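You operate a simulated robot arm through the tools that you are given. There is no shell and no other tool. Be economical: measure what you need, move in short steps, check, and stop when the job is done.

You run a simulated two-armed robot. Do the job below in one go: nothing can be reset, and whatever is moved stays where it is left.

## Task
Pick up the green-rim spool labelled "130 mm" from the top of the teal bench with one hand, pass it to the other hand and put it on the long end of the green stand. Set down upright: green-rim spool.

It is judged by the outcome, as a careful person would: the job done as asked, and still so three seconds after it is handed in. It fails if anything else is knocked over, pushed out of place, dropped, spilled or broken.

## Robot
Two 7-joint arms with two-finger parallel grippers on one trunk, on a base that drives. Base frame: it is fixed to the floor where the robot stands at the start and does not move with it; the origin is under the middle of the robot, x ahead of it, y to its left, z up; the surface under the hand at the start is at about z = 80. Readings come in cm, rad, newtons and seconds.
The left shoulder is at the start at [16.3, 17.1, 110.8], the right one opposite. With the tool pointing down near the work surface each hand reaches from about 48 to 96 cm from the robot's upright axis, wherever it stands, measured 20 degrees to its own side. Places, roughly: long end of the green stand (26x18 cm) [256, 244, 80]. Payload 4.4 kg a hand.
The TCP of each hand is the grasp point between the finger pads, 2.3 cm short of the fingertips. In the tool frame z runs along the fingers and y along their closing line. The gripper opens to 9.4 cm. The fingers are 3.8 cm wide and 1 cm thick; the gripper's body (5.4 by 9.6 cm) begins 3.9 cm behind the TCP.
Orientation is that of the tool frame in the base frame, as [roll, pitch, yaw] about the fixed x, y, z axes, in that order (R = Rz(yaw) Ry(pitch) Rx(roll)). With the fingers straight down and closing along the base's y, the tool's x points along the base's -x, its y along +y and its z along -z.

## Interface
- The arms move only by the tool nudge_tool. It takes "left_steps", "right_steps" or both (then of equal length, played together; a hand with none holds still); each is a list of rows, each a list of 7 numbers: the shift along the base's x, y, z in cm, then the turn, a rotation vector about the base's x, y, z in rad, then the finger opening in cm, from 0 to 9.4. In form: [[dx, dy, dz, rx, ry, rz, fingers], ...]. A call has 1 to 10 rows; each row shifts and turns the commanded pose from where the row before left it. Each row takes 0.2 s and may step no farther than 5 cm and 0.15 rad from the row before; otherwise, or with a gripper value out of range, the whole call is refused. Where a pose cannot be reached the arm comes as near as it can. A force on the tool above 40 N (or 10 N above the force at the start of the call, whichever is more), or a blocked arm, ends the call early, and 0.2 s more pass. The fingers move at their own pace (about 7.2 cm/s each) and stop on an object; they squeeze with about 25 N. The grip force told is the motor's: it shows also when the fingers shut on nothing. Time passes only in rows, and 0.2 s behind the last, so rows that do not move let the fingers close. The reply holds the time, the measured pose of the TCP, the force on the tool along the base axes, the opening and the grip force, in the units named above and with some noise, with the torque about the TCP (base axes, N m) and any sound that the robot's microphone picked up.
- Cameras (640 x 400 px; columns grow to the right, rows downward): "scene" is now at [29.41, 2.69, 126.65]; the picture's right is [0.28, -0.96, 0.00], its down [-0.37, -0.11, -0.92] and it looks along [0.88, 0.26, -0.39] (base axes); focal length 246 px, centre (320, 200). "left" rides on the left gripper at [8.6, -1.6, -7.4] in its tool frame; the picture's right is [0.18, 0.98, 0.00], its down [-0.58, 0.11, -0.81] and it looks along [-0.79, 0.15, 0.59] (tool axes); focal length 243 px, centre (320, 200). "right" rides on the right gripper at [8.6, 1.6, -7.4] in its tool frame; the picture's right is [-0.18, 0.98, 0.00], its down [-0.58, -0.11, -0.81] and it looks along [-0.79, -0.15, 0.59] (tool axes); focal length 243 px, centre (320, 200). There is no depth. A picture from a camera that has moved, and an enlarged one, comes with that camera's place and axes in the base frame and with its lens.
- camera(camera): a new picture of that camera. It takes no simulated time.
- slide_trunk(by): slides the trunk up (or, below 0, down) by that many cm; the arms and the scene camera ride with it, the base frame stays. It gives what a move gives, with no picture.
- base_move(legs): drives the robot by 1 to 6 legs, each [ahead, left, turn to the left] in cm, cm and rad, along the robot's own axes; the way and the turn of a leg run together, so that a leg with both is an arc; at most 150 cm and 3.142 rad a leg. The arms and the cameras ride along, it lands a little off, and it stops where it bumps. It gives what a move gives.
- head_to(pan, tilt): turns the head with the scene camera to pan (to the left, within 1.396 rad either way) and tilt (down, from -0.506 to 1.204), counted from straight ahead of the robot. It gives what a move gives.
- close_up(camera, box): a new picture of the part [left, top, right, bottom] of that camera's present view, enlarged. It takes no simulated time.
- close_job(): hands the job in; it is judged then, once.

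Go step by step. Nothing tells you exact positions but the pictures and the camera data: compare them with the known pose of the tool, close in by small moves and look again before you grip or let go. The budget is 120 turns and 100 pictures, counting those below and the enlarged ones. Unless the task says otherwise, let go and move clear before handing in, and close with one line.

The tools are called after "Emit:" by a JSON object that holds its "op" and its "data". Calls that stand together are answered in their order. nudge_tool: Moves the arms, as the interface text tells. Its arguments: {"type":"object","properties":{"left_steps":{"type":"array","items":{"type":"array","items":{"type":"number"}}},"right_steps":{"type":"array","items":{"type":"array","items":{"type":"number"}}}},"required":[]} The other tools are called the same way: slide_trunk (by) slides the trunk up or down; base_move (legs) drives the base; head_to (pan, tilt) turns the head that bears the scene camera; camera (camera) takes a picture; close_up (camera, box) takes an enlarged picture of a part of a camera's view; close_job () hands the job in.

At the start:

```text
t: 0.0
left_tool_pos: [46.08, 34.41, 110.21]
left_tcp_rot: [3.141, 0.0, 3.141]
left_ft_force: [-0.1, -0.1, -0.4]
left_torque: [0.0, 0.0, -0.01]
left_grip_width: 9.41
left_finger_force: 0.1
right_tool_pos: [45.7, -4.46, 113.09]
right_tcp_rot: [-3.141, 0.002, -3.142]
right_ft_force: [-0.6, -0.6, -0.2]
right_torque: [0.02, 0.02, -0.01]
right_grip_width: 9.38
right_finger_force: 0.0
trunk travel left (down, up): [-12.5, 26.3]
robot x, y, heading: [-0.29, -0.27, -0.002]
head pan, tilt: [0.286, 0.398]
```

scene: 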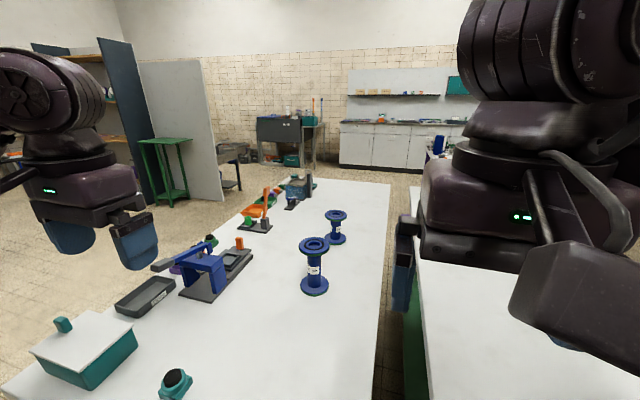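
right: 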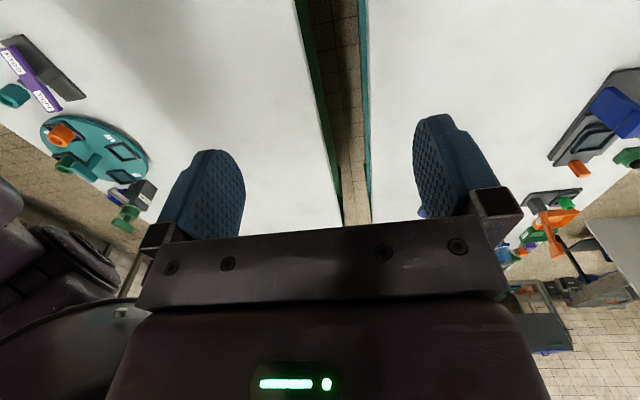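
left: 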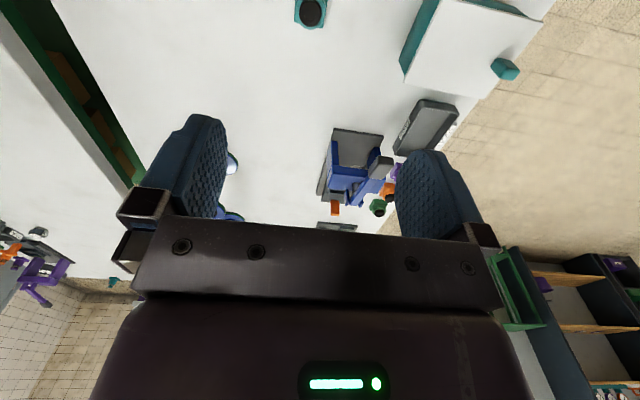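

I see two blue spools on the bench; I need to see which has the green rim and the "130 mm" label. I zoom in on both.

Emit:
{"op": "close_up", "data": {"camera": "scene", "box": [280, 190, 370, 310]}}

Emit:
{"op": "close_up", "data": {"camera": "scene", "box": [100, 90, 340, 240]}}

```text
3.33 times, centred on (325, 250) of scene
camera zoom: at [29.41, 2.69, 126.65], right [0.28, -0.96, 0.0], down [-0.37, -0.11, -0.92], along [0.88, 0.26, -0.39], focal length 820 px, centre (303, 33)
```

zoom: 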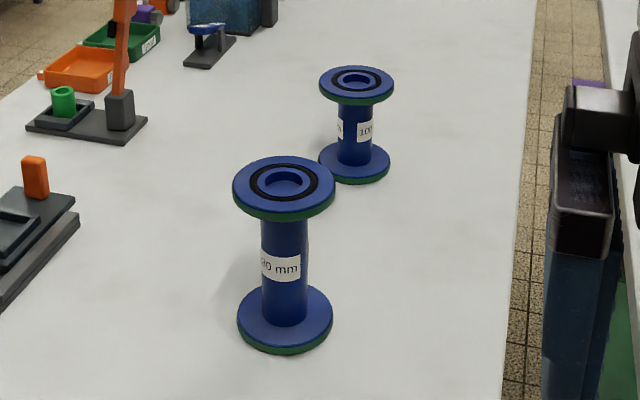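

```text
2.67 times, centred on (220, 165) of scene
camera zoom: at [29.41, 2.69, 126.65], right [0.28, -0.96, 0.0], down [-0.37, -0.11, -0.92], along [0.88, 0.26, -0.39], focal length 656 px, centre (587, 293)
```

zoom: 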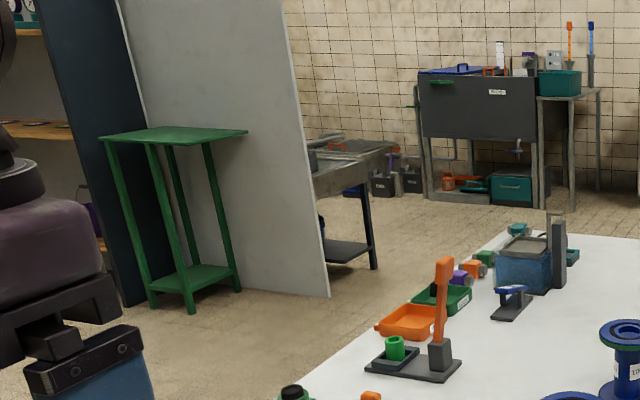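

The nearer spool at about (77, 18) measures about 13 cm tall, the farther about 10 cm. So the nearer one should be "130 mm". I plan to grip its core from the front with the left hand tilted, then pass it to the right hand, which takes the top flange from above. First I bring the left hand to a tilted pre-pose.

Emit:
{"op": "nudge_tool", "data": {"left_steps": [[2, -2.7, -1.2, 0, -0.1455, 0, 9.4], [2, -2.7, -1.2, 0, -0.1455, 0, 9.4], [2, -2.7, -1.2, 0, -0.1455, 0, 9.4], [2, -2.7, -1.2, 0, -0.1455, 0, 9.4], [2, -2.7, -1.2, 0, -0.1455, 0, 9.4], [2, -2.7, -1.2, 0, -0.1455, 0, 9.4]]}}

Emit:
{"op": "head_to", "data": {"pan": 0.24, "tilt": 0.75}}

Emit:
{"op": "camera", "data": {"camera": "scene"}}

Emit:
{"op": "camera", "data": {"camera": "left"}}

```text
t: 1.4
left_tool_pos: [58.13, 18.06, 102.65]
left_tcp_rot: [-3.141, 0.869, -3.139]
left_ft_force: [-0.2, -0.3, 0.1]
left_torque: [-0.05, 0.0, -0.01]
left_grip_width: 9.38
left_finger_force: 0.1
right_tool_pos: [45.8, -4.42, 112.93]
right_tcp_rot: [-3.14, -0.004, 3.14]
right_ft_force: [0.7, -0.1, 0.5]
right_torque: [-0.03, 0.02, -0.02]
right_grip_width: 9.38
right_finger_force: 0.1
trunk travel left (down, up): [-12.5, 26.3]
robot x, y, heading: [-0.15, 0.42, 0.002]
head pan, tilt: [0.286, 0.398]
```

```text
t: 2.2
left_tool_pos: [58.0, 18.02, 103.01]
left_tcp_rot: [-3.141, 0.872, -3.141]
left_ft_force: [0.3, 0.4, 0.1]
left_torque: [0.02, -0.01, 0.0]
left_grip_width: 9.4
left_finger_force: 0.2
right_tool_pos: [45.56, -4.55, 113.15]
right_tcp_rot: [3.14, 0.001, -3.141]
right_ft_force: [-0.6, -0.8, 0.1]
right_torque: [0.0, 0.01, -0.02]
right_grip_width: 9.42
right_finger_force: 0.0
trunk travel left (down, up): [-12.5, 26.3]
robot x, y, heading: [0.51, -0.07, 0.002]
head pan, tilt: [0.241, 0.75]
```

```text
94 pictures are left
camera scene: at [28.58, 2.05, 123.52], right [0.24, -0.97, 0.0], down [-0.66, -0.16, -0.73], along [0.71, 0.17, -0.68], focal length 246 px, centre (320, 200)
```

scene: 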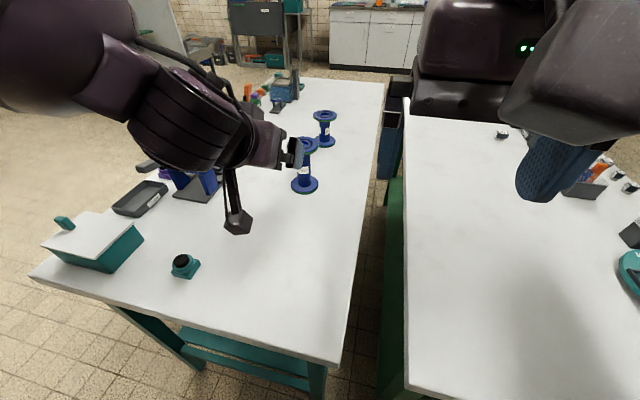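

```text
93 pictures are left
camera left: at [46.78, 16.48, 101.15], right [-0.12, 0.98, -0.14], down [-0.24, 0.11, 0.96], along [0.96, 0.15, 0.23], focal length 243 px, centre (320, 200)
```

left: 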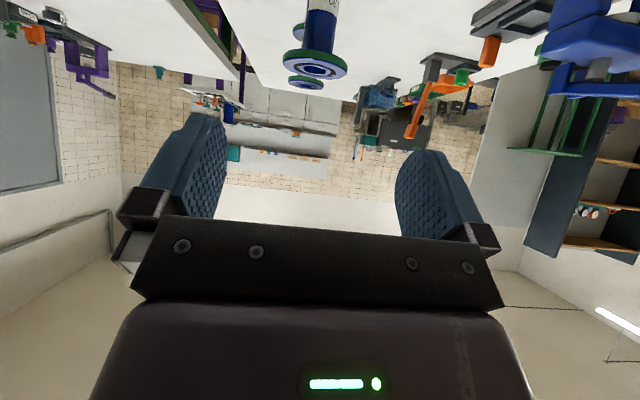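

The left camera puts the spool's top centre at about (76.9, 18.3), which agrees with the scene camera. I now lower the hand to core height in front of the spool and look again.

Emit:
{"op": "nudge_tool", "data": {"left_steps": [[0.5, 0, -4.5, 0, 0, 0, 9.4], [0.5, 0, -4.5, 0, 0, 0, 9.4], [0.5, 0, -4.4, 0, 0, 0, 9.4], [0.5, 0, -4.0, 0, 0, 0, 9.4]]}}

Emit:
{"op": "camera", "data": {"camera": "left"}}

Emit:
{"op": "close_up", "data": {"camera": "scene", "box": [180, 90, 360, 240]}}

```text
t: 3.2
left_tool_pos: [59.98, 19.1, 86.42]
left_tcp_rot: [-3.141, 0.876, -3.141]
left_ft_force: [-0.8, 0.2, 0.6]
left_torque: [0.0, 0.02, -0.01]
left_grip_width: 9.38
left_finger_force: 0.1
left hand out of reach, approached as far as the arm can: row 4
right_tool_pos: [45.63, -4.45, 113.09]
right_tcp_rot: [-3.141, -0.002, -3.139]
right_ft_force: [1.0, -0.1, 1.2]
right_torque: [0.0, -0.01, 0.01]
right_grip_width: 9.4
right_finger_force: 0.0
trunk travel left (down, up): [-12.5, 26.3]
robot x, y, heading: [-0.34, 0.14, 0.001]
head pan, tilt: [0.241, 0.75]
```

```text
92 pictures are left
camera left: at [48.75, 17.55, 84.57], right [-0.12, 0.98, -0.14], down [-0.25, 0.11, 0.96], along [0.96, 0.15, 0.23], focal length 243 px, centre (320, 200)
```

left: 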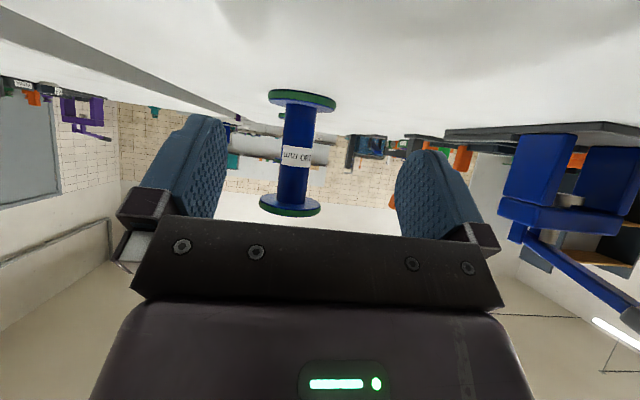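

```text
2.67 times, centred on (270, 165) of scene
camera zoom: at [28.56, 2.05, 123.52], right [0.24, -0.97, 0.0], down [-0.66, -0.16, -0.73], along [0.71, 0.17, -0.68], focal length 656 px, centre (453, 293)
```

zoom: 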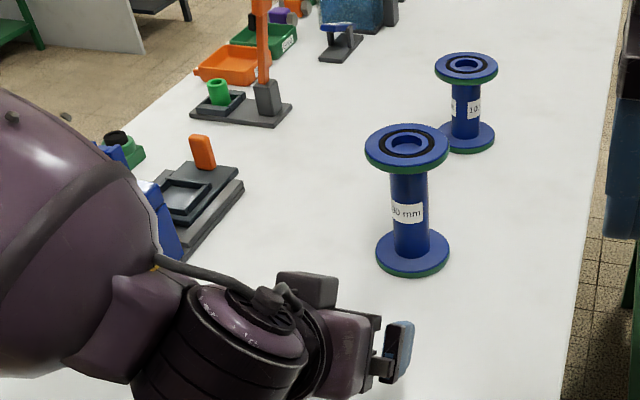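

The hand was stopped slightly short of the last step, so I check where the arm is relative to the blue press before going on.

Emit:
{"op": "camera", "data": {"camera": "scene"}}

Emit:
{"op": "close_up", "data": {"camera": "left", "box": [240, 70, 360, 230]}}

Emit:
{"op": "camera", "data": {"camera": "right"}}

```text
90 pictures are left
camera scene: at [28.56, 2.05, 123.52], right [0.24, -0.97, 0.0], down [-0.66, -0.16, -0.73], along [0.71, 0.17, -0.68], focal length 246 px, centre (320, 200)
```

scene: 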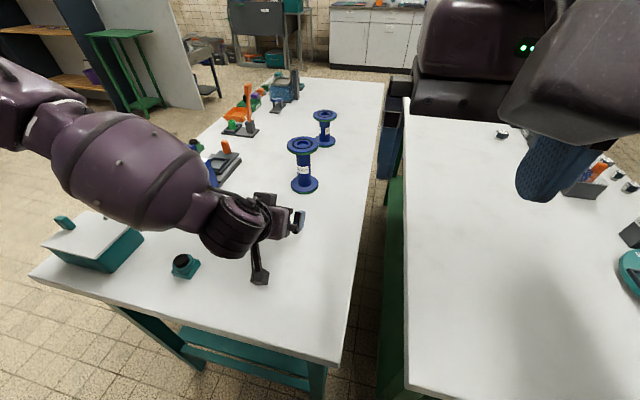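

```text
2.50 times, centred on (300, 150) of left
camera zoom: at [48.75, 17.55, 84.57], right [-0.12, 0.98, -0.14], down [-0.25, 0.11, 0.96], along [0.96, 0.15, 0.23], focal length 606 px, centre (370, 325)
```

zoom: 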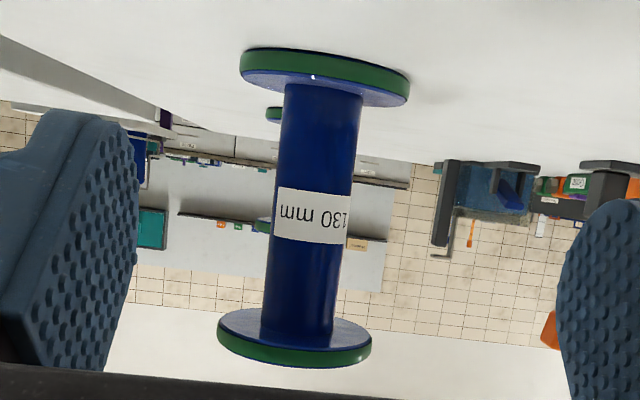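

```text
88 pictures are left
camera right: at [36.93, -2.88, 120.63], right [0.18, 0.98, 0.0], down [0.58, -0.11, 0.81], along [0.79, -0.15, -0.59], focal length 243 px, centre (320, 200)
```

right: 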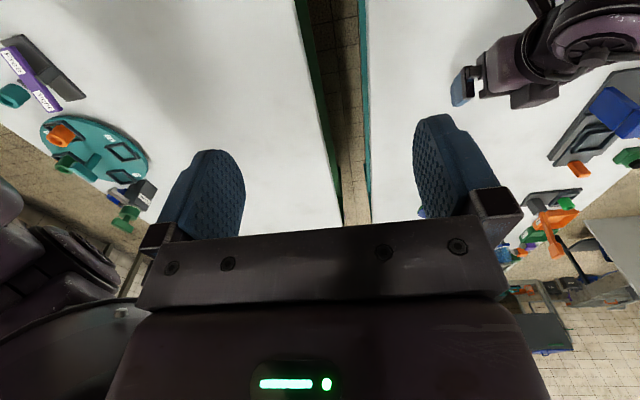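

The label reads "130 mm" and the rims are green, so this is the right spool. I go forward a little at first, correct y, and see whether the reach limit clears.

Emit:
{"op": "nudge_tool", "data": {"left_steps": [[3, -0.3, 0, 0, 0, 0, 9.4], [3, -0.3, -0.4, 0, 0, 0, 9.4]]}}

Emit:
{"op": "camera", "data": {"camera": "left"}}

Emit:
{"op": "camera", "data": {"camera": "scene"}}

```text
t: 3.8
left_tool_pos: [65.72, 19.91, 86.94]
left_tcp_rot: [3.14, 0.872, -3.141]
left_ft_force: [-0.4, -0.2, 0.1]
left_torque: [0.01, 0.0, -0.02]
left_grip_width: 9.4
left_finger_force: 0.0
left hand out of reach, approached as far as the arm can: row 1, 2
right_tool_pos: [45.7, -4.48, 113.12]
right_tcp_rot: [-3.141, 0.0, -3.14]
right_ft_force: [0.1, -0.1, -0.5]
right_torque: [-0.01, -0.01, 0.01]
right_grip_width: 9.38
right_finger_force: 0.0
trunk travel left (down, up): [-12.5, 26.3]
robot x, y, heading: [0.12, -0.01, -0.001]
head pan, tilt: [0.241, 0.75]
```

```text
87 pictures are left
camera left: at [54.45, 18.33, 85.21], right [-0.12, 0.98, -0.14], down [-0.24, 0.11, 0.96], along [0.96, 0.15, 0.23], focal length 243 px, centre (320, 200)
```

left: 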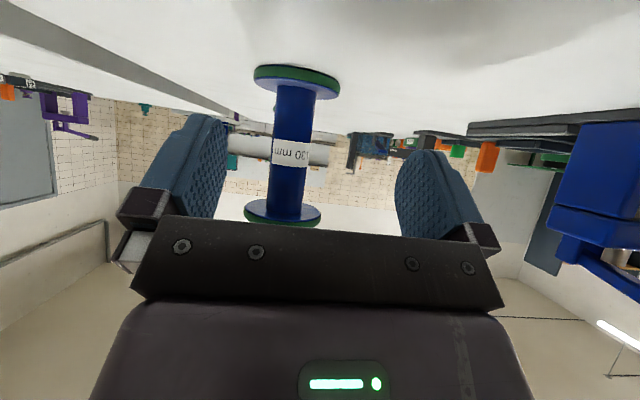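

```text
86 pictures are left
camera scene: at [28.57, 2.05, 123.52], right [0.24, -0.97, 0.0], down [-0.66, -0.16, -0.73], along [0.71, 0.17, -0.68], focal length 246 px, centre (320, 200)
```

scene: 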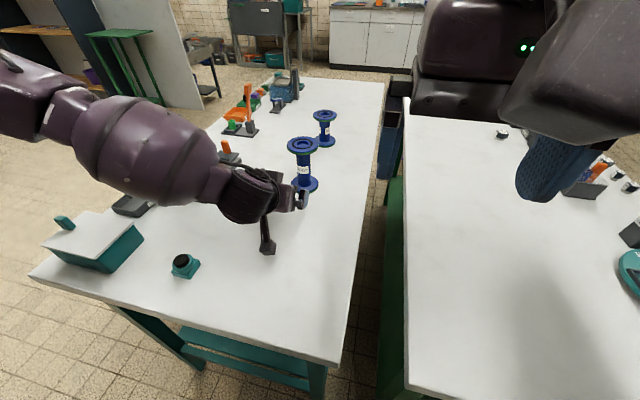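

The left arm hits a wrist limit, and its forearm comes in over the blue press. A right-hand side grip, with the elbow out over the free side and fingers pointing forward-left, should be cleaner, and the left hand can then receive from above. I retract the left hand.

Emit:
{"op": "nudge_tool", "data": {"left_steps": [[-3, 0, 0.5, 0, 0, 0, 9.4], [-3, 0, 3, 0, 0, 0, 9.4], [0, 0, 5, 0, 0, 0, 9.4], [0, 0, 5, 0, 0, 0, 9.4], [-2, 3, 4, 0, 0.1455, 0, 9.4], [-2, 3, 3, 0, 0.1455, 0, 9.4], [-2, 3, 2, 0, 0.1455, 0, 9.4], [-2, 2, 2, 0, 0.1455, 0, 9.4], [0, 2, 1, 0, 0.1455, 0, 9.4], [0, 2, 1, 0, 0.1455, 0, 9.4]]}}

Emit:
{"op": "base_move", "data": {"legs": [[0, 20, 0]]}}

Emit:
{"op": "camera", "data": {"camera": "scene"}}

```text
refused: row 5 steps farther than a row can; nothing moved
```

```text
t: 5.9
left_tool_pos: [65.38, 35.17, 87.18]
left_tcp_rot: [-3.12, 0.867, 3.122]
left_ft_force: [-0.1, -13.0, -5.2]
left_torque: [-0.19, 0.06, -0.29]
left_grip_width: 8.82
left_finger_force: 0.0
right_tool_pos: [45.83, 11.83, 113.11]
right_tcp_rot: [3.14, 0.0, 3.138]
right_ft_force: [-0.1, 0.8, -0.4]
right_torque: [-0.02, 0.0, -0.03]
right_grip_width: 9.43
right_finger_force: 0.0
trunk travel left (down, up): [-12.5, 26.3]
robot x, y, heading: [-0.02, 16.52, -0.007]
head pan, tilt: [0.241, 0.75]
stopped in leg 1: the force on the tool passed its limit at 46 N (the readings are from after the stop); the commanded pose is now the measured one
```

```text
85 pictures are left
camera scene: at [28.6, 18.51, 123.5], right [0.24, -0.97, 0.0], down [-0.66, -0.16, -0.73], along [0.71, 0.17, -0.68], focal length 246 px, centre (320, 200)
```

scene: 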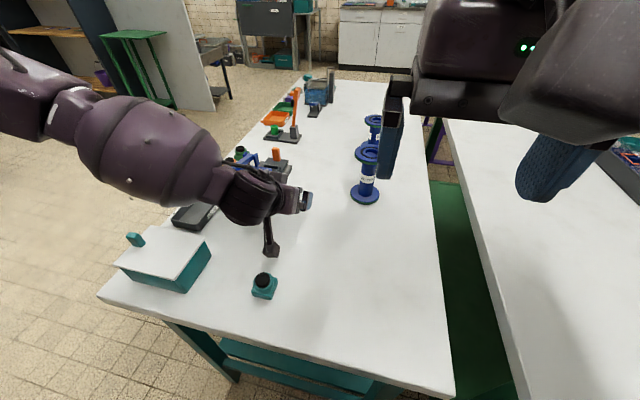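

My retraction was refused because one row was too long, and the base move in the same batch carried the left hand sideways into the blue press with 46 N. That was my mistake. I look at what was touched before moving anything.

Emit:
{"op": "close_up", "data": {"camera": "scene", "box": [160, 130, 340, 260]}}

Emit:
{"op": "camera", "data": {"camera": "left"}}

Emit:
{"op": "camera", "data": {"camera": "right"}}

```text
3.08 times, centred on (250, 195) of scene
camera zoom: at [28.6, 18.51, 123.5], right [0.24, -0.97, 0.0], down [-0.66, -0.16, -0.73], along [0.71, 0.17, -0.68], focal length 757 px, centre (535, 215)
```

zoom: 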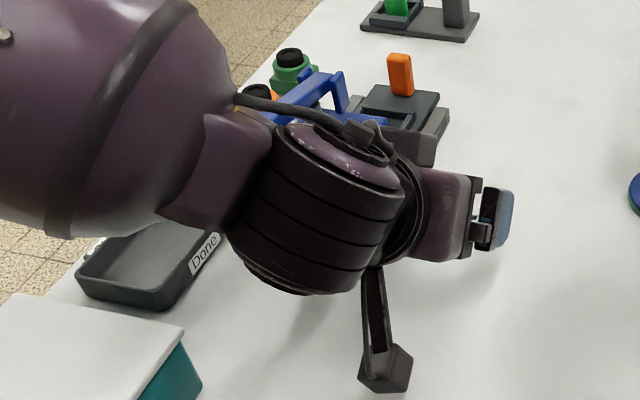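

```text
83 pictures are left
camera left: at [54.09, 33.84, 85.38], right [-0.08, 0.98, -0.15], down [-0.23, 0.13, 0.96], along [0.97, 0.12, 0.22], focal length 243 px, centre (320, 200)
```

left: 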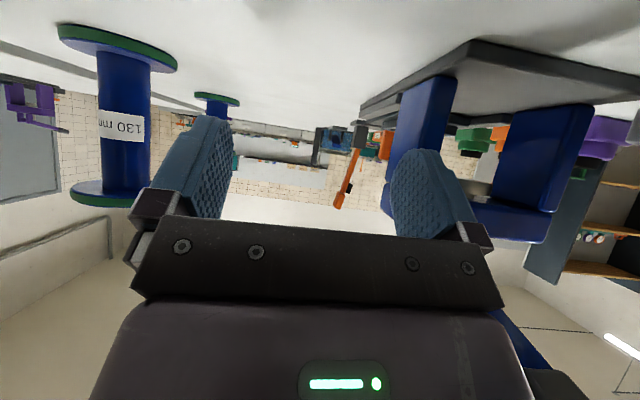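

```text
82 pictures are left
camera right: at [36.95, 13.55, 120.61], right [0.19, 0.98, 0.0], down [0.58, -0.11, 0.81], along [0.79, -0.15, -0.59], focal length 243 px, centre (320, 200)
```

right: 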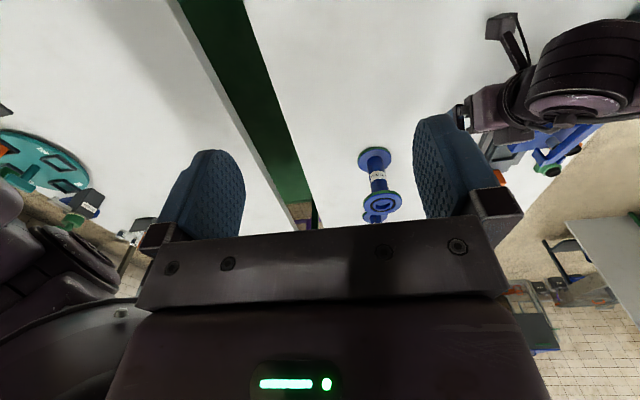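

The left finger rests against the press's column, and the press stands upright. I back out the way I came, sideways to the right and then straight up.

Emit:
{"op": "nudge_tool", "data": {"left_steps": [[0, -2, 0, 0, 0, 0, 9.4], [0, -3, 0, 0, 0, 0, 9.4], [0, -3, 0.5, 0, 0, 0, 9.4], [0, -3, 1, 0, 0, 0, 9.4], [0, 0, 4.5, 0, 0, 0, 9.4], [0, 0, 4.5, 0, 0, 0, 9.4], [0, 0, 4.5, 0, 0, 0, 9.4], [0, 0, 4.5, 0, 0, 0, 9.4]]}}

```text
t: 7.7
left_tool_pos: [63.51, 32.32, 110.47]
left_tcp_rot: [-3.122, 0.871, 3.126]
left_ft_force: [-0.5, -0.3, 0.4]
left_torque: [-0.01, -0.01, 0.01]
left_grip_width: 9.4
left_finger_force: 0.0
left hand out of reach, approached as far as the arm can: row 1, 2, 3, 4
right_tool_pos: [45.47, 12.08, 113.2]
right_tcp_rot: [3.141, 0.002, 3.141]
right_ft_force: [-0.4, 0.8, 0.0]
right_torque: [-0.02, -0.04, 0.02]
right_grip_width: 9.41
right_finger_force: 0.0
trunk travel left (down, up): [-12.5, 26.3]
robot x, y, heading: [0.11, 16.4, -0.002]
head pan, tilt: [0.241, 0.75]
```

The hand is free at z 110. I straighten it and move it back, then check the press.

Emit:
{"op": "nudge_tool", "data": {"left_steps": [[-2.5, 2, 1, 0, 0.1455, 0, 9.4], [-2.5, 2, 1, 0, 0.1455, 0, 9.4], [-2.5, 2, 1, 0, 0.1455, 0, 9.4], [-2.5, 2, 1, 0, 0.1455, 0, 9.4], [-2.5, 2, 1, 0, 0.1455, 0, 9.4], [-2.5, 2, 1, 0, 0.14, 0, 9.4]]}}

Emit:
{"op": "camera", "data": {"camera": "scene"}}

Emit:
{"op": "camera", "data": {"camera": "left"}}

```text
t: 9.1
left_tool_pos: [48.69, 44.65, 116.32]
left_tcp_rot: [-3.109, 0.001, 3.131]
left_ft_force: [-0.4, -0.4, -0.8]
left_torque: [0.01, 0.0, 0.01]
left_grip_width: 9.42
left_finger_force: 0.1
right_tool_pos: [45.58, 12.27, 113.17]
right_tcp_rot: [-3.141, 0.0, 3.14]
right_ft_force: [-0.7, 0.4, 0.1]
right_torque: [0.0, -0.02, -0.02]
right_grip_width: 9.4
right_finger_force: 0.1
trunk travel left (down, up): [-12.5, 26.3]
robot x, y, heading: [0.11, 16.72, -0.002]
head pan, tilt: [0.241, 0.75]
```

```text
81 pictures are left
camera scene: at [28.52, 18.76, 123.53], right [0.24, -0.97, 0.0], down [-0.66, -0.16, -0.73], along [0.71, 0.17, -0.68], focal length 246 px, centre (320, 200)
```

scene: 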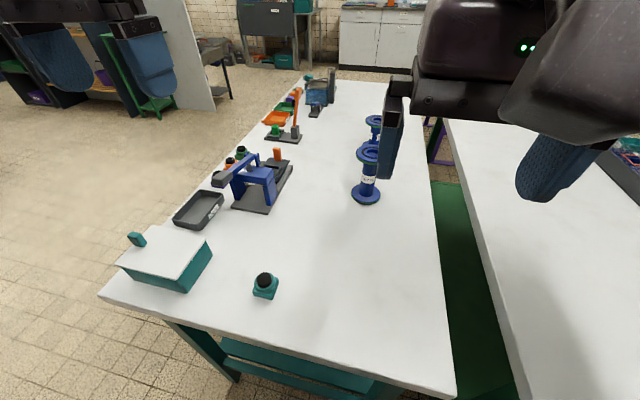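

```text
80 pictures are left
camera left: at [40.07, 43.29, 123.81], right [-0.17, 0.98, -0.03], down [0.58, 0.13, 0.8], along [0.79, 0.12, -0.6], focal length 243 px, centre (320, 200)
```

left: 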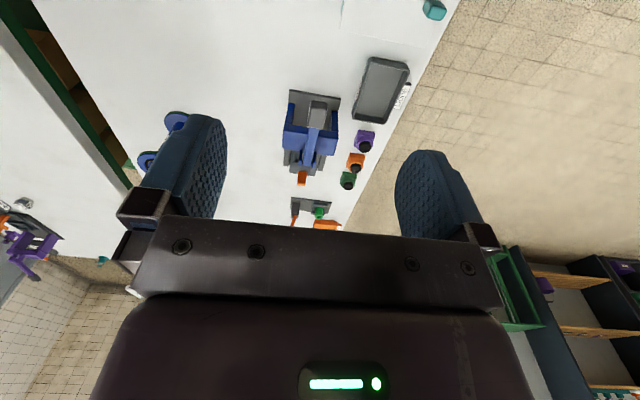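

The press's corners work out to the same coordinates before and after, within 2 mm, so it was not moved. The spool is still at about (77, 18.3). From now on I won't combine moves that depend on each other. Next I tilt the right hand.

Emit:
{"op": "nudge_tool", "data": {"right_steps": [[2.5, -1, -1, 0, -0.1455, 0, 9.4], [2.5, -1, -1, 0, -0.1455, 0, 9.4], [2.5, -1, -1, 0, -0.1455, 0, 9.4], [2.5, -1, -1, 0, -0.1455, 0, 9.4], [2.5, -1, -1, 0, -0.1455, 0, 9.4], [2.5, -1, -1, 0, -0.1455, 0, 9.4], [0, 0, 0, 0, 0, 0.14, 9.4], [0, 0, 0, 0, 0, 0.14, 9.4], [0, 0, 0, 0, 0, 0.14, 9.4], [0, 0, 0, 0, 0, 0.14, 9.4]]}}

```text
t: 11.3
left_tool_pos: [48.84, 44.57, 116.27]
left_tcp_rot: [-3.109, 0.002, 3.132]
left_ft_force: [0.6, 0.1, 0.5]
left_torque: [-0.03, -0.02, 0.01]
left_grip_width: 9.43
left_finger_force: 0.0
right_tool_pos: [60.68, 6.13, 107.17]
right_tcp_rot: [3.141, 0.876, -2.581]
right_ft_force: [-0.2, -0.2, 0.4]
right_torque: [-0.02, 0.0, -0.02]
right_grip_width: 9.42
right_finger_force: 0.1
trunk travel left (down, up): [-12.5, 26.3]
robot x, y, heading: [-0.06, 16.6, -0.0]
head pan, tilt: [0.241, 0.75]
```

The right hand is tilted and yawed 32° left with no reach trouble. I line it up behind the spool and descend partway.

Emit:
{"op": "nudge_tool", "data": {"right_steps": [[2, 2.3, -2, 0, 0, 0, 9.4], [2, 2.3, -2, 0, 0, 0, 9.4], [0, 0, -4.5, 0, 0, 0, 9.4], [0, 0, -4.5, 0, 0, 0, 9.4], [0, 0, -4.5, 0, 0, 0, 9.4]]}}

Emit:
{"op": "camera", "data": {"camera": "right"}}

Emit:
{"op": "camera", "data": {"camera": "scene"}}

```text
t: 12.5
left_tool_pos: [48.91, 44.49, 116.16]
left_tcp_rot: [-3.111, 0.002, 3.132]
left_ft_force: [0.5, -0.6, 0.4]
left_torque: [-0.02, 0.02, -0.01]
left_grip_width: 9.39
left_finger_force: 0.0
right_tool_pos: [64.58, 10.51, 89.64]
right_tcp_rot: [3.14, 0.873, -2.583]
right_ft_force: [-0.1, 0.2, -0.1]
right_torque: [-0.01, 0.01, 0.01]
right_grip_width: 9.39
right_finger_force: 0.0
trunk travel left (down, up): [-12.5, 26.3]
robot x, y, heading: [-0.24, 16.89, 0.004]
head pan, tilt: [0.241, 0.75]
```

```text
79 pictures are left
camera right: at [54.08, 5.93, 87.89], right [-0.42, 0.9, 0.14], down [-0.15, -0.22, 0.96], along [0.89, 0.38, 0.23], focal length 243 px, centre (320, 200)
```

right: 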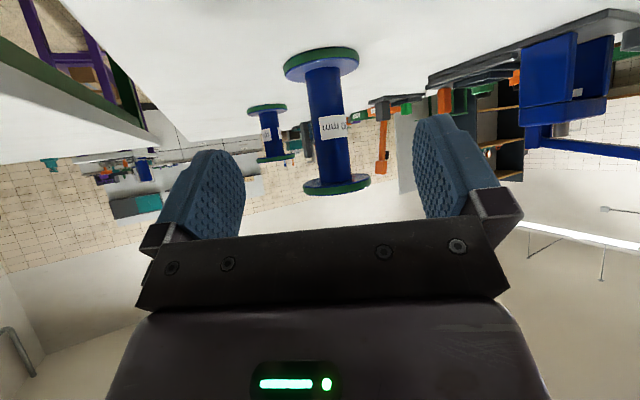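

```text
78 pictures are left
camera scene: at [28.62, 18.69, 123.49], right [0.24, -0.97, 0.0], down [-0.66, -0.16, -0.73], along [0.71, 0.17, -0.68], focal length 246 px, centre (320, 200)
```

scene: 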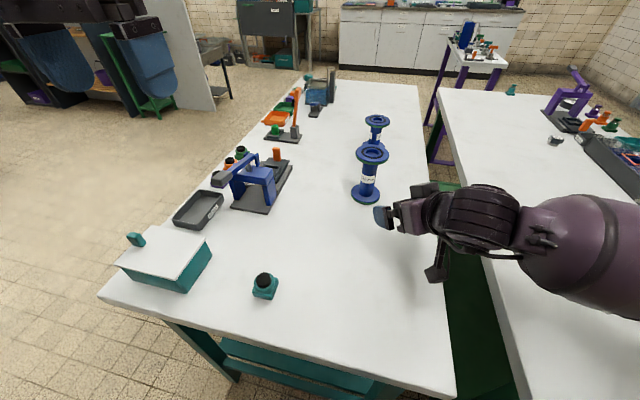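

The spool's centre is about (77.4, 18.1), almost on the hand's line. I lower to core height, checking reach.

Emit:
{"op": "nudge_tool", "data": {"right_steps": [[0.2, -0.3, -2.3, 0, 0, 0, 9.4], [0, 0, -2.3, 0, 0, 0, 9.4]]}}

Emit:
{"op": "camera", "data": {"camera": "right"}}

```text
t: 13.1
left_tool_pos: [48.73, 44.45, 116.33]
left_tcp_rot: [-3.11, 0.002, 3.133]
left_ft_force: [0.4, -1.0, -0.8]
left_torque: [0.01, -0.03, 0.02]
left_grip_width: 9.42
left_finger_force: 0.0
right_tool_pos: [64.99, 10.2, 84.96]
right_tcp_rot: [3.14, 0.874, -2.583]
right_ft_force: [-0.7, 0.1, 0.2]
right_torque: [0.0, 0.02, 0.01]
right_grip_width: 9.4
right_finger_force: 0.1
trunk travel left (down, up): [-12.5, 26.3]
robot x, y, heading: [-0.14, 16.75, 0.003]
head pan, tilt: [0.241, 0.75]
```

```text
77 pictures are left
camera right: at [54.46, 5.64, 83.23], right [-0.42, 0.9, 0.14], down [-0.15, -0.22, 0.96], along [0.89, 0.38, 0.23], focal length 243 px, centre (320, 200)
```

right: 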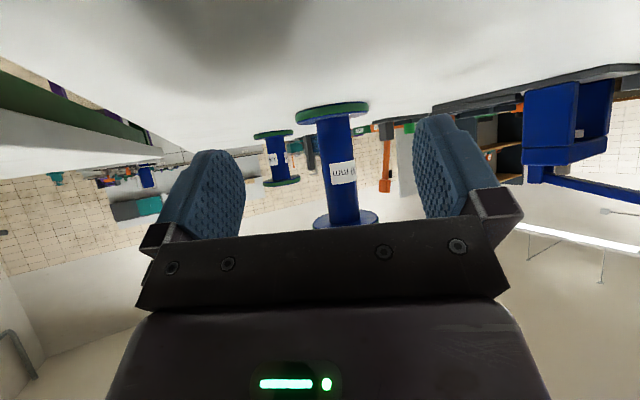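

Reach is fine at z 85, and the spool is centred on the approach line about 14.7 cm ahead. I advance 9 cm and look.

Emit:
{"op": "nudge_tool", "data": {"right_steps": [[2.54, 1.62, 0, 0, 0, 0, 9.4], [2.54, 1.62, 0, 0, 0, 0, 9.4], [2.54, 1.62, 0, 0, 0, 0, 9.4]]}}

Emit:
{"op": "camera", "data": {"camera": "right"}}

Emit:
{"op": "close_up", "data": {"camera": "scene", "box": [320, 120, 480, 240]}}

```text
t: 13.9
left_tool_pos: [48.75, 44.61, 116.17]
left_tcp_rot: [-3.11, 0.003, 3.133]
left_ft_force: [-0.5, -0.4, -0.6]
left_torque: [-0.02, 0.01, 0.0]
left_grip_width: 9.37
left_finger_force: 0.1
right_tool_pos: [72.54, 15.29, 84.98]
right_tcp_rot: [3.137, 0.871, -2.585]
right_ft_force: [0.9, 0.4, -0.2]
right_torque: [-0.01, -0.01, 0.02]
right_grip_width: 9.38
right_finger_force: 0.0
trunk travel left (down, up): [-12.5, 26.3]
robot x, y, heading: [-0.06, 16.61, -0.005]
head pan, tilt: [0.241, 0.75]
```

```text
76 pictures are left
camera right: at [62.1, 10.7, 83.16], right [-0.42, 0.9, 0.14], down [-0.15, -0.22, 0.96], along [0.9, 0.38, 0.23], focal length 243 px, centre (320, 200)
```

right: 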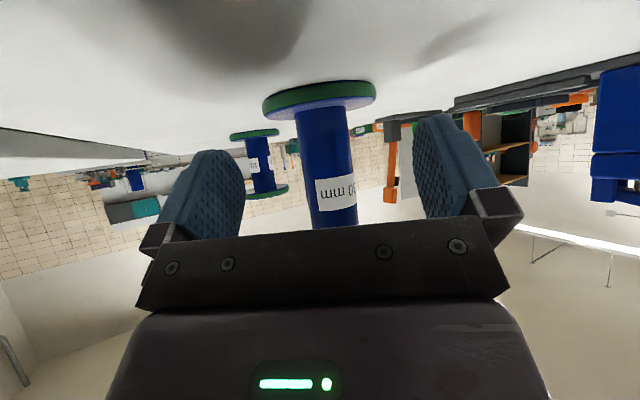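

```text
3.33 times, centred on (400, 180) of scene
camera zoom: at [28.57, 18.75, 123.5], right [0.24, -0.97, 0.0], down [-0.66, -0.16, -0.73], along [0.71, 0.17, -0.68], focal length 820 px, centre (53, 267)
```

zoom: 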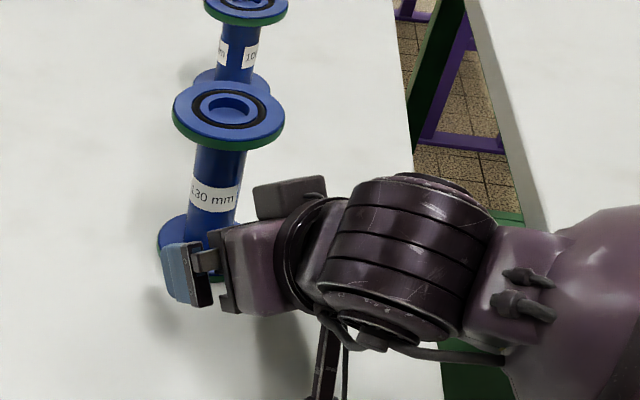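

All agrees: the core centre is about 5.6 cm ahead. I advance 4.4 cm and look before closing.

Emit:
{"op": "nudge_tool", "data": {"right_steps": [[1.9, 1.1, 0, 0, 0, 0, 9.4], [1.9, 1.1, 0, 0, 0, 0, 9.4]]}}

Emit:
{"op": "camera", "data": {"camera": "right"}}

Emit:
{"op": "close_up", "data": {"camera": "scene", "box": [320, 120, 480, 240]}}

```text
t: 14.5
left_tool_pos: [48.7, 44.57, 116.24]
left_tcp_rot: [-3.111, 0.003, 3.134]
left_ft_force: [-0.1, -0.2, 1.2]
left_torque: [-0.01, -0.01, -0.03]
left_grip_width: 9.41
left_finger_force: 0.1
right_tool_pos: [76.28, 17.48, 84.9]
right_tcp_rot: [3.141, 0.874, -2.587]
right_ft_force: [-0.3, 0.3, -1.1]
right_torque: [0.01, -0.04, 0.02]
right_grip_width: 9.4
right_finger_force: 0.1
trunk travel left (down, up): [-12.5, 26.3]
robot x, y, heading: [0.27, 16.77, -0.004]
head pan, tilt: [0.241, 0.75]
```

```text
74 pictures are left
camera right: at [65.78, 12.88, 83.15], right [-0.42, 0.9, 0.14], down [-0.15, -0.22, 0.96], along [0.89, 0.38, 0.23], focal length 243 px, centre (320, 200)
```

right: 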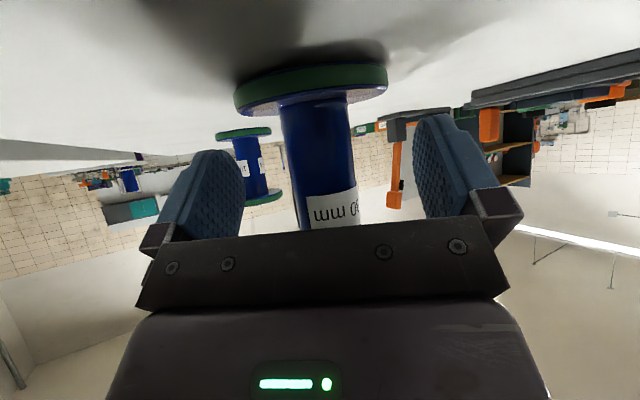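

```text
3.33 times, centred on (400, 180) of scene
camera zoom: at [28.55, 18.72, 123.51], right [0.24, -0.97, 0.0], down [-0.66, -0.16, -0.73], along [0.71, 0.17, -0.68], focal length 820 px, centre (53, 267)
```

zoom: 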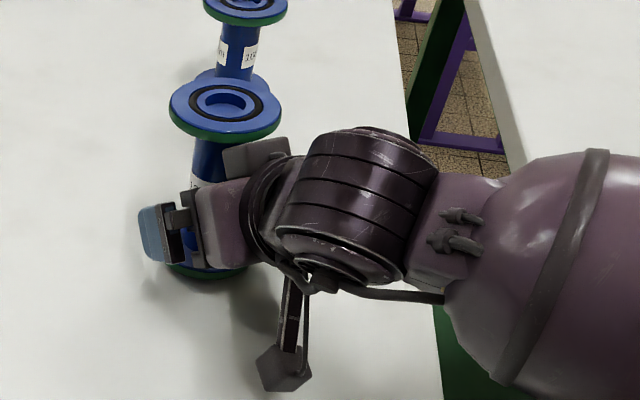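

The fingers straddle the core, with the centre about 1.2 cm beyond the TCP as planned. I close.

Emit:
{"op": "nudge_tool", "data": {"right_steps": [[0, 0, 0, 0, 0, 0, 6], [0, 0, 0, 0, 0, 0, 4], [0, 0, 0, 0, 0, 0, 2], [0, 0, 0, 0, 0, 0, 1], [0, 0, 0, 0, 0, 0, 1]]}}

Emit:
{"op": "camera", "data": {"camera": "right"}}

Emit:
{"op": "close_up", "data": {"camera": "scene", "box": [320, 120, 480, 240]}}

```text
t: 15.7
left_tool_pos: [48.68, 44.47, 116.25]
left_tcp_rot: [-3.111, 0.003, 3.134]
left_ft_force: [-0.5, -0.3, 0.2]
left_torque: [-0.04, 0.01, 0.01]
left_grip_width: 9.39
left_finger_force: 0.0
right_tool_pos: [76.29, 17.5, 84.95]
right_tcp_rot: [3.14, 0.872, -2.584]
right_ft_force: [0.5, -0.1, 0.0]
right_torque: [0.05, -0.05, 0.01]
right_grip_width: 3.48
right_finger_force: 24.9
trunk travel left (down, up): [-12.5, 26.3]
robot x, y, heading: [0.18, 16.73, 0.001]
head pan, tilt: [0.241, 0.75]
```

```text
72 pictures are left
camera right: at [65.77, 12.86, 83.14], right [-0.42, 0.9, 0.14], down [-0.15, -0.22, 0.96], along [0.89, 0.38, 0.23], focal length 243 px, centre (320, 200)
```

right: 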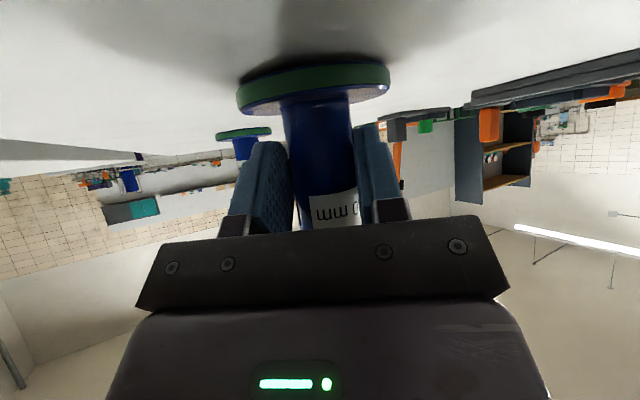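

```text
3.33 times, centred on (400, 180) of scene
camera zoom: at [28.55, 18.72, 123.52], right [0.24, -0.97, 0.0], down [-0.66, -0.16, -0.73], along [0.71, 0.17, -0.68], focal length 820 px, centre (53, 267)
```

zoom: 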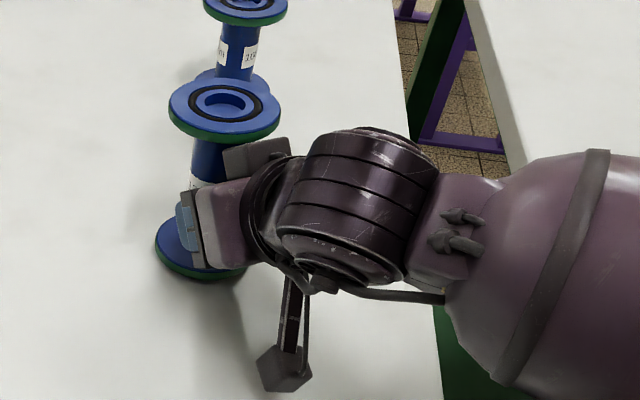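

The core is gripped (3.48 cm, 25 N). I lift straight up.

Emit:
{"op": "nudge_tool", "data": {"right_steps": [[0, 0, 1, 0, 0, 0, 1], [0, 0, 2, 0, 0, 0, 1], [0, 0, 4, 0, 0, 0, 1], [0, 0, 4, 0, 0, 0, 1], [0, 0, 4, 0, 0, 0, 1], [0, 0, 2, 0, 0, 0, 1]]}}

Emit:
{"op": "camera", "data": {"camera": "scene"}}

Emit:
{"op": "camera", "data": {"camera": "left"}}

```text
t: 17.1
left_tool_pos: [48.67, 44.49, 116.27]
left_tcp_rot: [-3.11, 0.003, 3.133]
left_ft_force: [-0.4, 0.3, -0.3]
left_torque: [0.0, -0.03, -0.02]
left_grip_width: 9.41
left_finger_force: 0.1
right_tool_pos: [76.13, 17.29, 102.13]
right_tcp_rot: [3.138, 0.874, -2.585]
right_ft_force: [-0.1, -0.3, -1.9]
right_torque: [0.01, -0.02, 0.02]
right_grip_width: 3.42
right_finger_force: 24.2
trunk travel left (down, up): [-12.5, 26.3]
robot x, y, heading: [0.12, 16.89, 0.003]
head pan, tilt: [0.241, 0.75]
```

```text
70 pictures are left
camera scene: at [28.56, 18.72, 123.51], right [0.24, -0.97, 0.0], down [-0.66, -0.16, -0.73], along [0.71, 0.17, -0.68], focal length 246 px, centre (320, 200)
```

scene: 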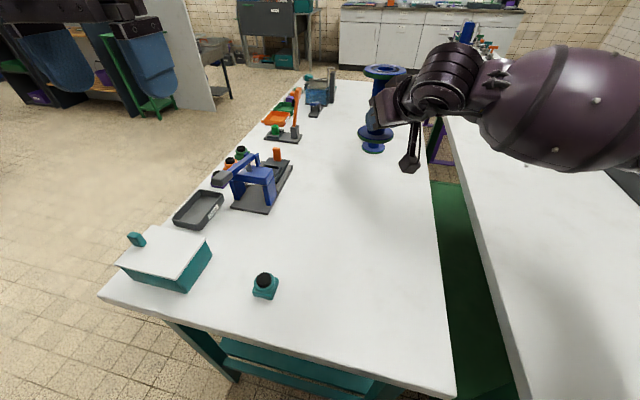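

```text
69 pictures are left
camera left: at [40.14, 43.22, 123.75], right [-0.17, 0.98, -0.03], down [0.58, 0.13, 0.8], along [0.79, 0.12, -0.59], focal length 243 px, centre (320, 200)
```

left: 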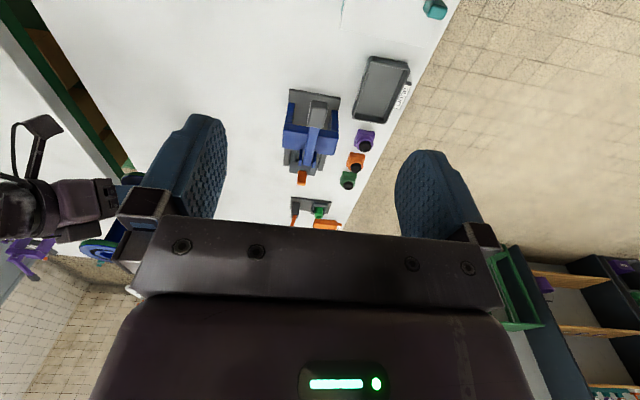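

The spool hangs upright in the right hand, with its top at about z 110. I bring it a bit closer and left, then turn the head up to watch the hand-over.

Emit:
{"op": "nudge_tool", "data": {"right_steps": [[-2.7, 1.6, 0, 0, 0, 0, 1], [-2.7, 1.7, 0, 0, 0, 0, 1], [-2.6, 1.7, 0, 0, 0, 0, 1], [0, 0, 0, 0, 0, 0, 1]]}}

Emit:
{"op": "head_to", "data": {"pan": 0.1, "tilt": 0.4}}

Emit:
{"op": "camera", "data": {"camera": "scene"}}

```text
t: 18.1
left_tool_pos: [48.78, 44.44, 116.27]
left_tcp_rot: [-3.11, 0.001, 3.134]
left_ft_force: [0.2, 1.0, -0.1]
left_torque: [0.01, -0.05, 0.02]
left_grip_width: 9.41
left_finger_force: 0.0
right_tool_pos: [68.24, 22.36, 101.99]
right_tcp_rot: [3.139, 0.875, -2.585]
right_ft_force: [-0.1, 0.6, -2.3]
right_torque: [-0.01, -0.01, 0.01]
right_grip_width: 3.47
right_finger_force: 24.8
trunk travel left (down, up): [-12.5, 26.3]
robot x, y, heading: [-0.01, 16.84, -0.006]
head pan, tilt: [0.241, 0.75]
```

```text
t: 18.9
left_tool_pos: [48.73, 44.57, 116.21]
left_tcp_rot: [-3.111, 0.002, 3.133]
left_ft_force: [-0.4, 0.1, -0.3]
left_torque: [0.03, 0.0, -0.01]
left_grip_width: 9.39
left_finger_force: 0.1
right_tool_pos: [68.22, 22.46, 102.06]
right_tcp_rot: [3.141, 0.873, -2.586]
right_ft_force: [0.2, 0.7, -1.8]
right_torque: [-0.06, 0.07, 0.0]
right_grip_width: 3.46
right_finger_force: 25.2
trunk travel left (down, up): [-12.5, 26.3]
robot x, y, heading: [-0.09, 16.85, -0.006]
head pan, tilt: [0.099, 0.4]
```

```text
68 pictures are left
camera scene: at [29.73, 17.66, 126.61], right [0.1, -1.0, 0.0], down [-0.39, -0.04, -0.92], along [0.92, 0.09, -0.39], focal length 246 px, centre (320, 200)
```

scene: 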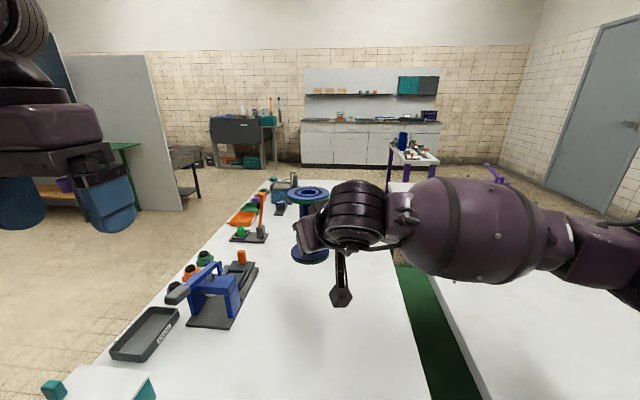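

The spool's top should be about (69.3, 23.2, 110). I bring the left hand high above it, yawing it to be square to the right hand.

Emit:
{"op": "nudge_tool", "data": {"left_steps": [[0, 0, 4, -0.032, 0, 0, 9.4], [0, 0, 4, 0, 0, 0, 9.4], [2.6, -2.6, 0, 0, 0, 0.14, 9.4], [2.6, -2.6, 0, 0, 0, 0.14, 9.4], [2.6, -2.6, 0, 0, 0, 0.14, 9.4], [2.6, -2.6, 0, 0, 0, 0.14, 9.4]]}}

Emit:
{"op": "camera", "data": {"camera": "left"}}

Emit:
{"op": "camera", "data": {"camera": "scene"}}

```text
t: 20.3
left_tool_pos: [59.52, 34.07, 123.94]
left_tcp_rot: [-3.082, -0.001, -2.588]
left_ft_force: [0.5, -1.0, -0.3]
left_torque: [0.04, 0.01, 0.04]
left_grip_width: 9.4
left_finger_force: 0.1
right_tool_pos: [68.41, 22.46, 101.85]
right_tcp_rot: [3.137, 0.869, -2.585]
right_ft_force: [0.5, 0.1, -2.7]
right_torque: [-0.02, 0.01, 0.01]
right_grip_width: 3.45
right_finger_force: 24.6
trunk travel left (down, up): [-12.5, 26.3]
robot x, y, heading: [-0.45, 16.62, -0.001]
head pan, tilt: [0.099, 0.4]
```

```text
67 pictures are left
camera left: at [52.81, 28.47, 131.54], right [-0.67, 0.74, -0.06], down [0.41, 0.44, 0.8], along [0.62, 0.51, -0.6], focal length 243 px, centre (320, 200)
```

left: 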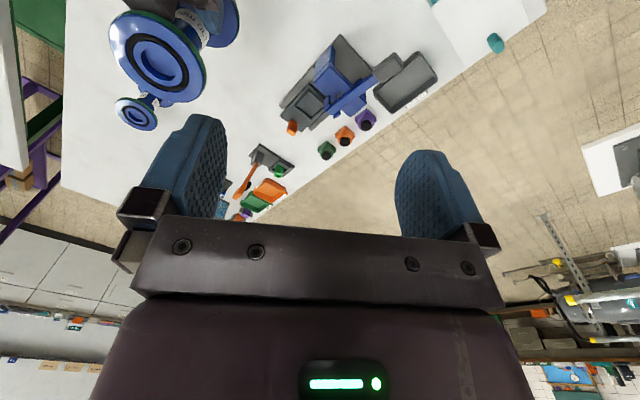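

```text
66 pictures are left
camera scene: at [29.97, 17.64, 126.51], right [0.1, -1.0, 0.0], down [-0.39, -0.04, -0.92], along [0.92, 0.09, -0.39], focal length 246 px, centre (320, 200)
```

scene: 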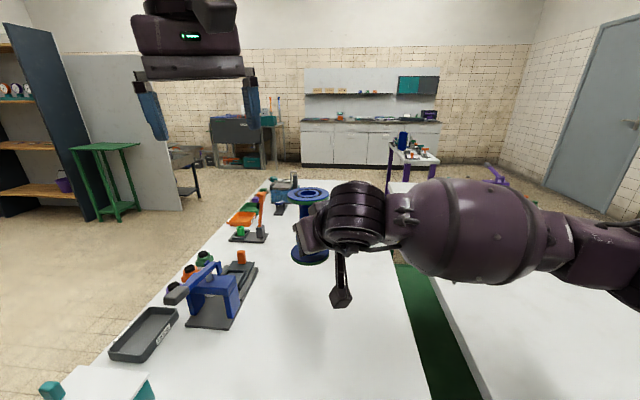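

I see the spool's top centre at roughly (69.8, 23.4) from the left camera. I go above it, take out a small roll error, and lean the hand slightly so its camera clears the right gripper.

Emit:
{"op": "nudge_tool", "data": {"left_steps": [[3.4, -3.6, 0, 0.0507, 0.0312, 0, 9.4], [3.4, -3.6, 0, 0, 0, 0, 9.4], [3.3, -3.5, 0, -0.053, 0.085, 0, 9.4], [0, 0, -1, -0.053, 0.085, 0, 9.4]]}}

Emit:
{"op": "camera", "data": {"camera": "left"}}

Emit:
{"op": "camera", "data": {"camera": "scene"}}

```text
t: 21.3
left_tool_pos: [60.37, 35.8, 123.23]
left_tcp_rot: [-3.138, -0.198, -2.592]
left_ft_force: [1.3, -0.1, 0.3]
left_torque: [0.05, 0.01, 0.0]
left_grip_width: 9.41
left_finger_force: 0.1
left hand out of reach, approached as far as the arm can: row 1, 2, 3
right_tool_pos: [68.32, 22.36, 102.07]
right_tcp_rot: [3.139, 0.874, -2.585]
right_ft_force: [0.8, 0.3, -1.6]
right_torque: [-0.01, 0.05, 0.01]
right_grip_width: 3.47
right_finger_force: 25.0
trunk travel left (down, up): [-12.5, 26.3]
robot x, y, heading: [0.24, 16.56, -0.006]
head pan, tilt: [0.099, 0.4]
```

```text
65 pictures are left
camera left: at [55.31, 30.83, 132.17], right [-0.67, 0.74, 0.03], down [0.56, 0.48, 0.68], along [0.49, 0.47, -0.74], focal length 243 px, centre (320, 200)
```

left: 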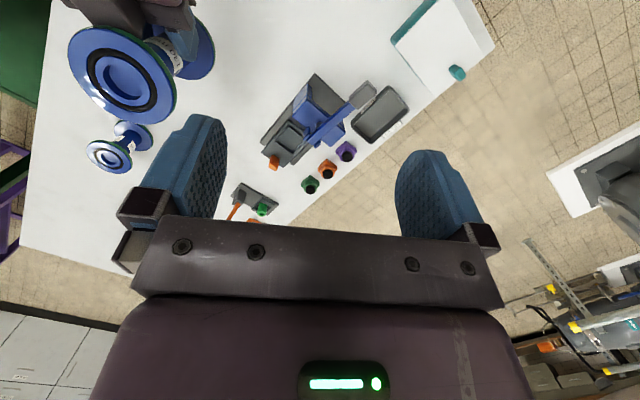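

```text
64 pictures are left
camera scene: at [29.73, 17.53, 126.63], right [0.1, -1.0, 0.0], down [-0.39, -0.04, -0.92], along [0.92, 0.09, -0.39], focal length 246 px, centre (320, 200)
```

scene: 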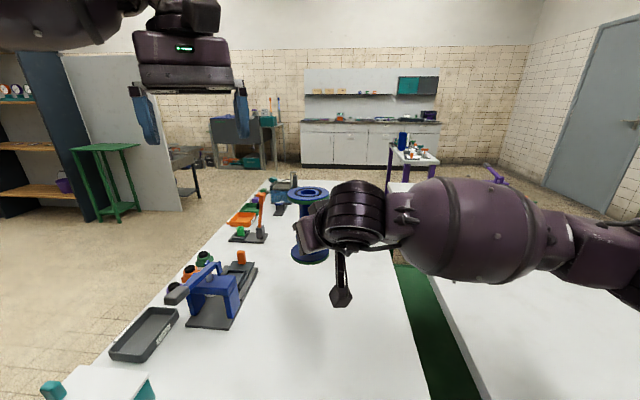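

The left arm hits a limit with that yaw close in. Farther out, both forearms point more forward. So I move the spool out to about (81, 17), somewhat lower, and turn the right hand's bearing from 32° to about 15°.

Emit:
{"op": "nudge_tool", "data": {"right_steps": [[2.5, -1.5, -1, 0, 0, 0, 1], [2.5, -1.5, -1, 0, 0, -0.1, 1], [2.5, -1.5, -1, 0, 0, -0.1, 1], [2.5, -1.2, -1, 0, 0, -0.1, 1], [1.5, 0, 0, 0, 0, 0, 1]]}}

```text
t: 22.5
left_tool_pos: [60.41, 36.01, 123.15]
left_tcp_rot: [-3.137, -0.197, -2.59]
left_ft_force: [-0.3, 0.5, -0.1]
left_torque: [0.0, 0.0, 0.0]
left_grip_width: 9.42
left_finger_force: 0.0
right_tool_pos: [79.87, 16.81, 98.14]
right_tcp_rot: [3.139, 0.872, -2.885]
right_ft_force: [0.0, 0.1, -1.8]
right_torque: [0.01, 0.02, 0.04]
right_grip_width: 3.42
right_finger_force: 25.8
trunk travel left (down, up): [-12.5, 26.3]
robot x, y, heading: [-0.09, 16.92, 0.001]
head pan, tilt: [0.099, 0.4]
```

That worked. I try turning the right hand further, toward a bearing of about 3°.

Emit:
{"op": "nudge_tool", "data": {"right_steps": [[0, 0, 0, 0, 0, -0.1, 1], [0, 0, 0, 0, 0, -0.1, 1]]}}

```text
t: 23.1
left_tool_pos: [60.43, 36.04, 123.19]
left_tcp_rot: [-3.138, -0.199, -2.591]
left_ft_force: [-0.2, 0.3, 0.0]
left_torque: [0.01, 0.01, 0.02]
left_grip_width: 9.4
left_finger_force: 0.0
right_tool_pos: [79.84, 16.89, 98.15]
right_tcp_rot: [3.14, 0.874, -3.085]
right_ft_force: [-0.3, 0.4, -2.1]
right_torque: [0.0, 0.0, 0.04]
right_grip_width: 3.45
right_finger_force: 24.9
trunk travel left (down, up): [-12.5, 26.3]
robot x, y, heading: [-0.11, 16.52, -0.001]
head pan, tilt: [0.099, 0.4]
```

The right hand is at a 3° bearing and the flange centre should be at (81.0, 17.0, 105.8). I bring the left hand out to x 81 on the left side first, undoing the yaw.

Emit:
{"op": "nudge_tool", "data": {"left_steps": [[4.1, -0.8, 0, 0, 0, -0.1, 9.4], [4.1, -0.8, 0, 0, 0, -0.1, 9.4], [4.1, -0.8, -0.5, 0, 0, -0.1, 9.4], [4.1, -0.8, -0.5, 0, 0, -0.1, 9.4], [4.1, -0.8, -0.5, 0, 0, -0.095, 9.4]]}}

Emit:
{"op": "camera", "data": {"camera": "left"}}

```text
t: 24.3
left_tool_pos: [68.39, 43.29, 121.04]
left_tcp_rot: [-3.137, -0.199, -3.088]
left_ft_force: [-0.4, -0.1, -0.7]
left_torque: [0.02, 0.01, -0.02]
left_grip_width: 9.4
left_finger_force: 0.1
left hand out of reach, approached as far as the arm can: row 1, 2, 3, 4, 5
right_tool_pos: [79.85, 16.79, 97.98]
right_tcp_rot: [-3.141, 0.873, -3.084]
right_ft_force: [0.3, 0.0, -1.3]
right_torque: [0.04, 0.05, -0.01]
right_grip_width: 3.43
right_finger_force: 24.4
trunk travel left (down, up): [-12.5, 26.3]
robot x, y, heading: [0.16, 16.74, -0.004]
head pan, tilt: [0.099, 0.4]
```

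```text
63 pictures are left
camera left: at [61.51, 41.37, 130.13], right [-0.23, 0.97, 0.03], down [0.72, 0.15, 0.68], along [0.65, 0.18, -0.74], focal length 243 px, centre (320, 200)
```

left: 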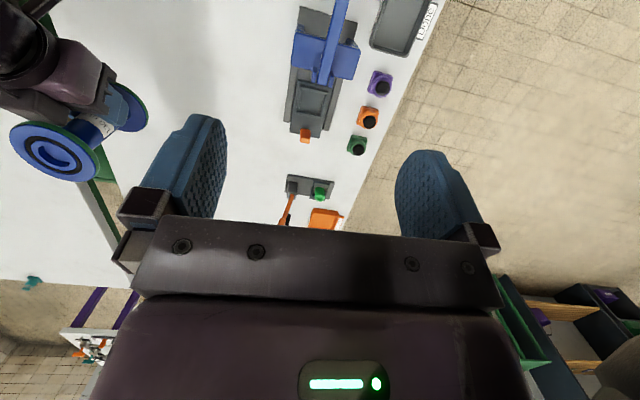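

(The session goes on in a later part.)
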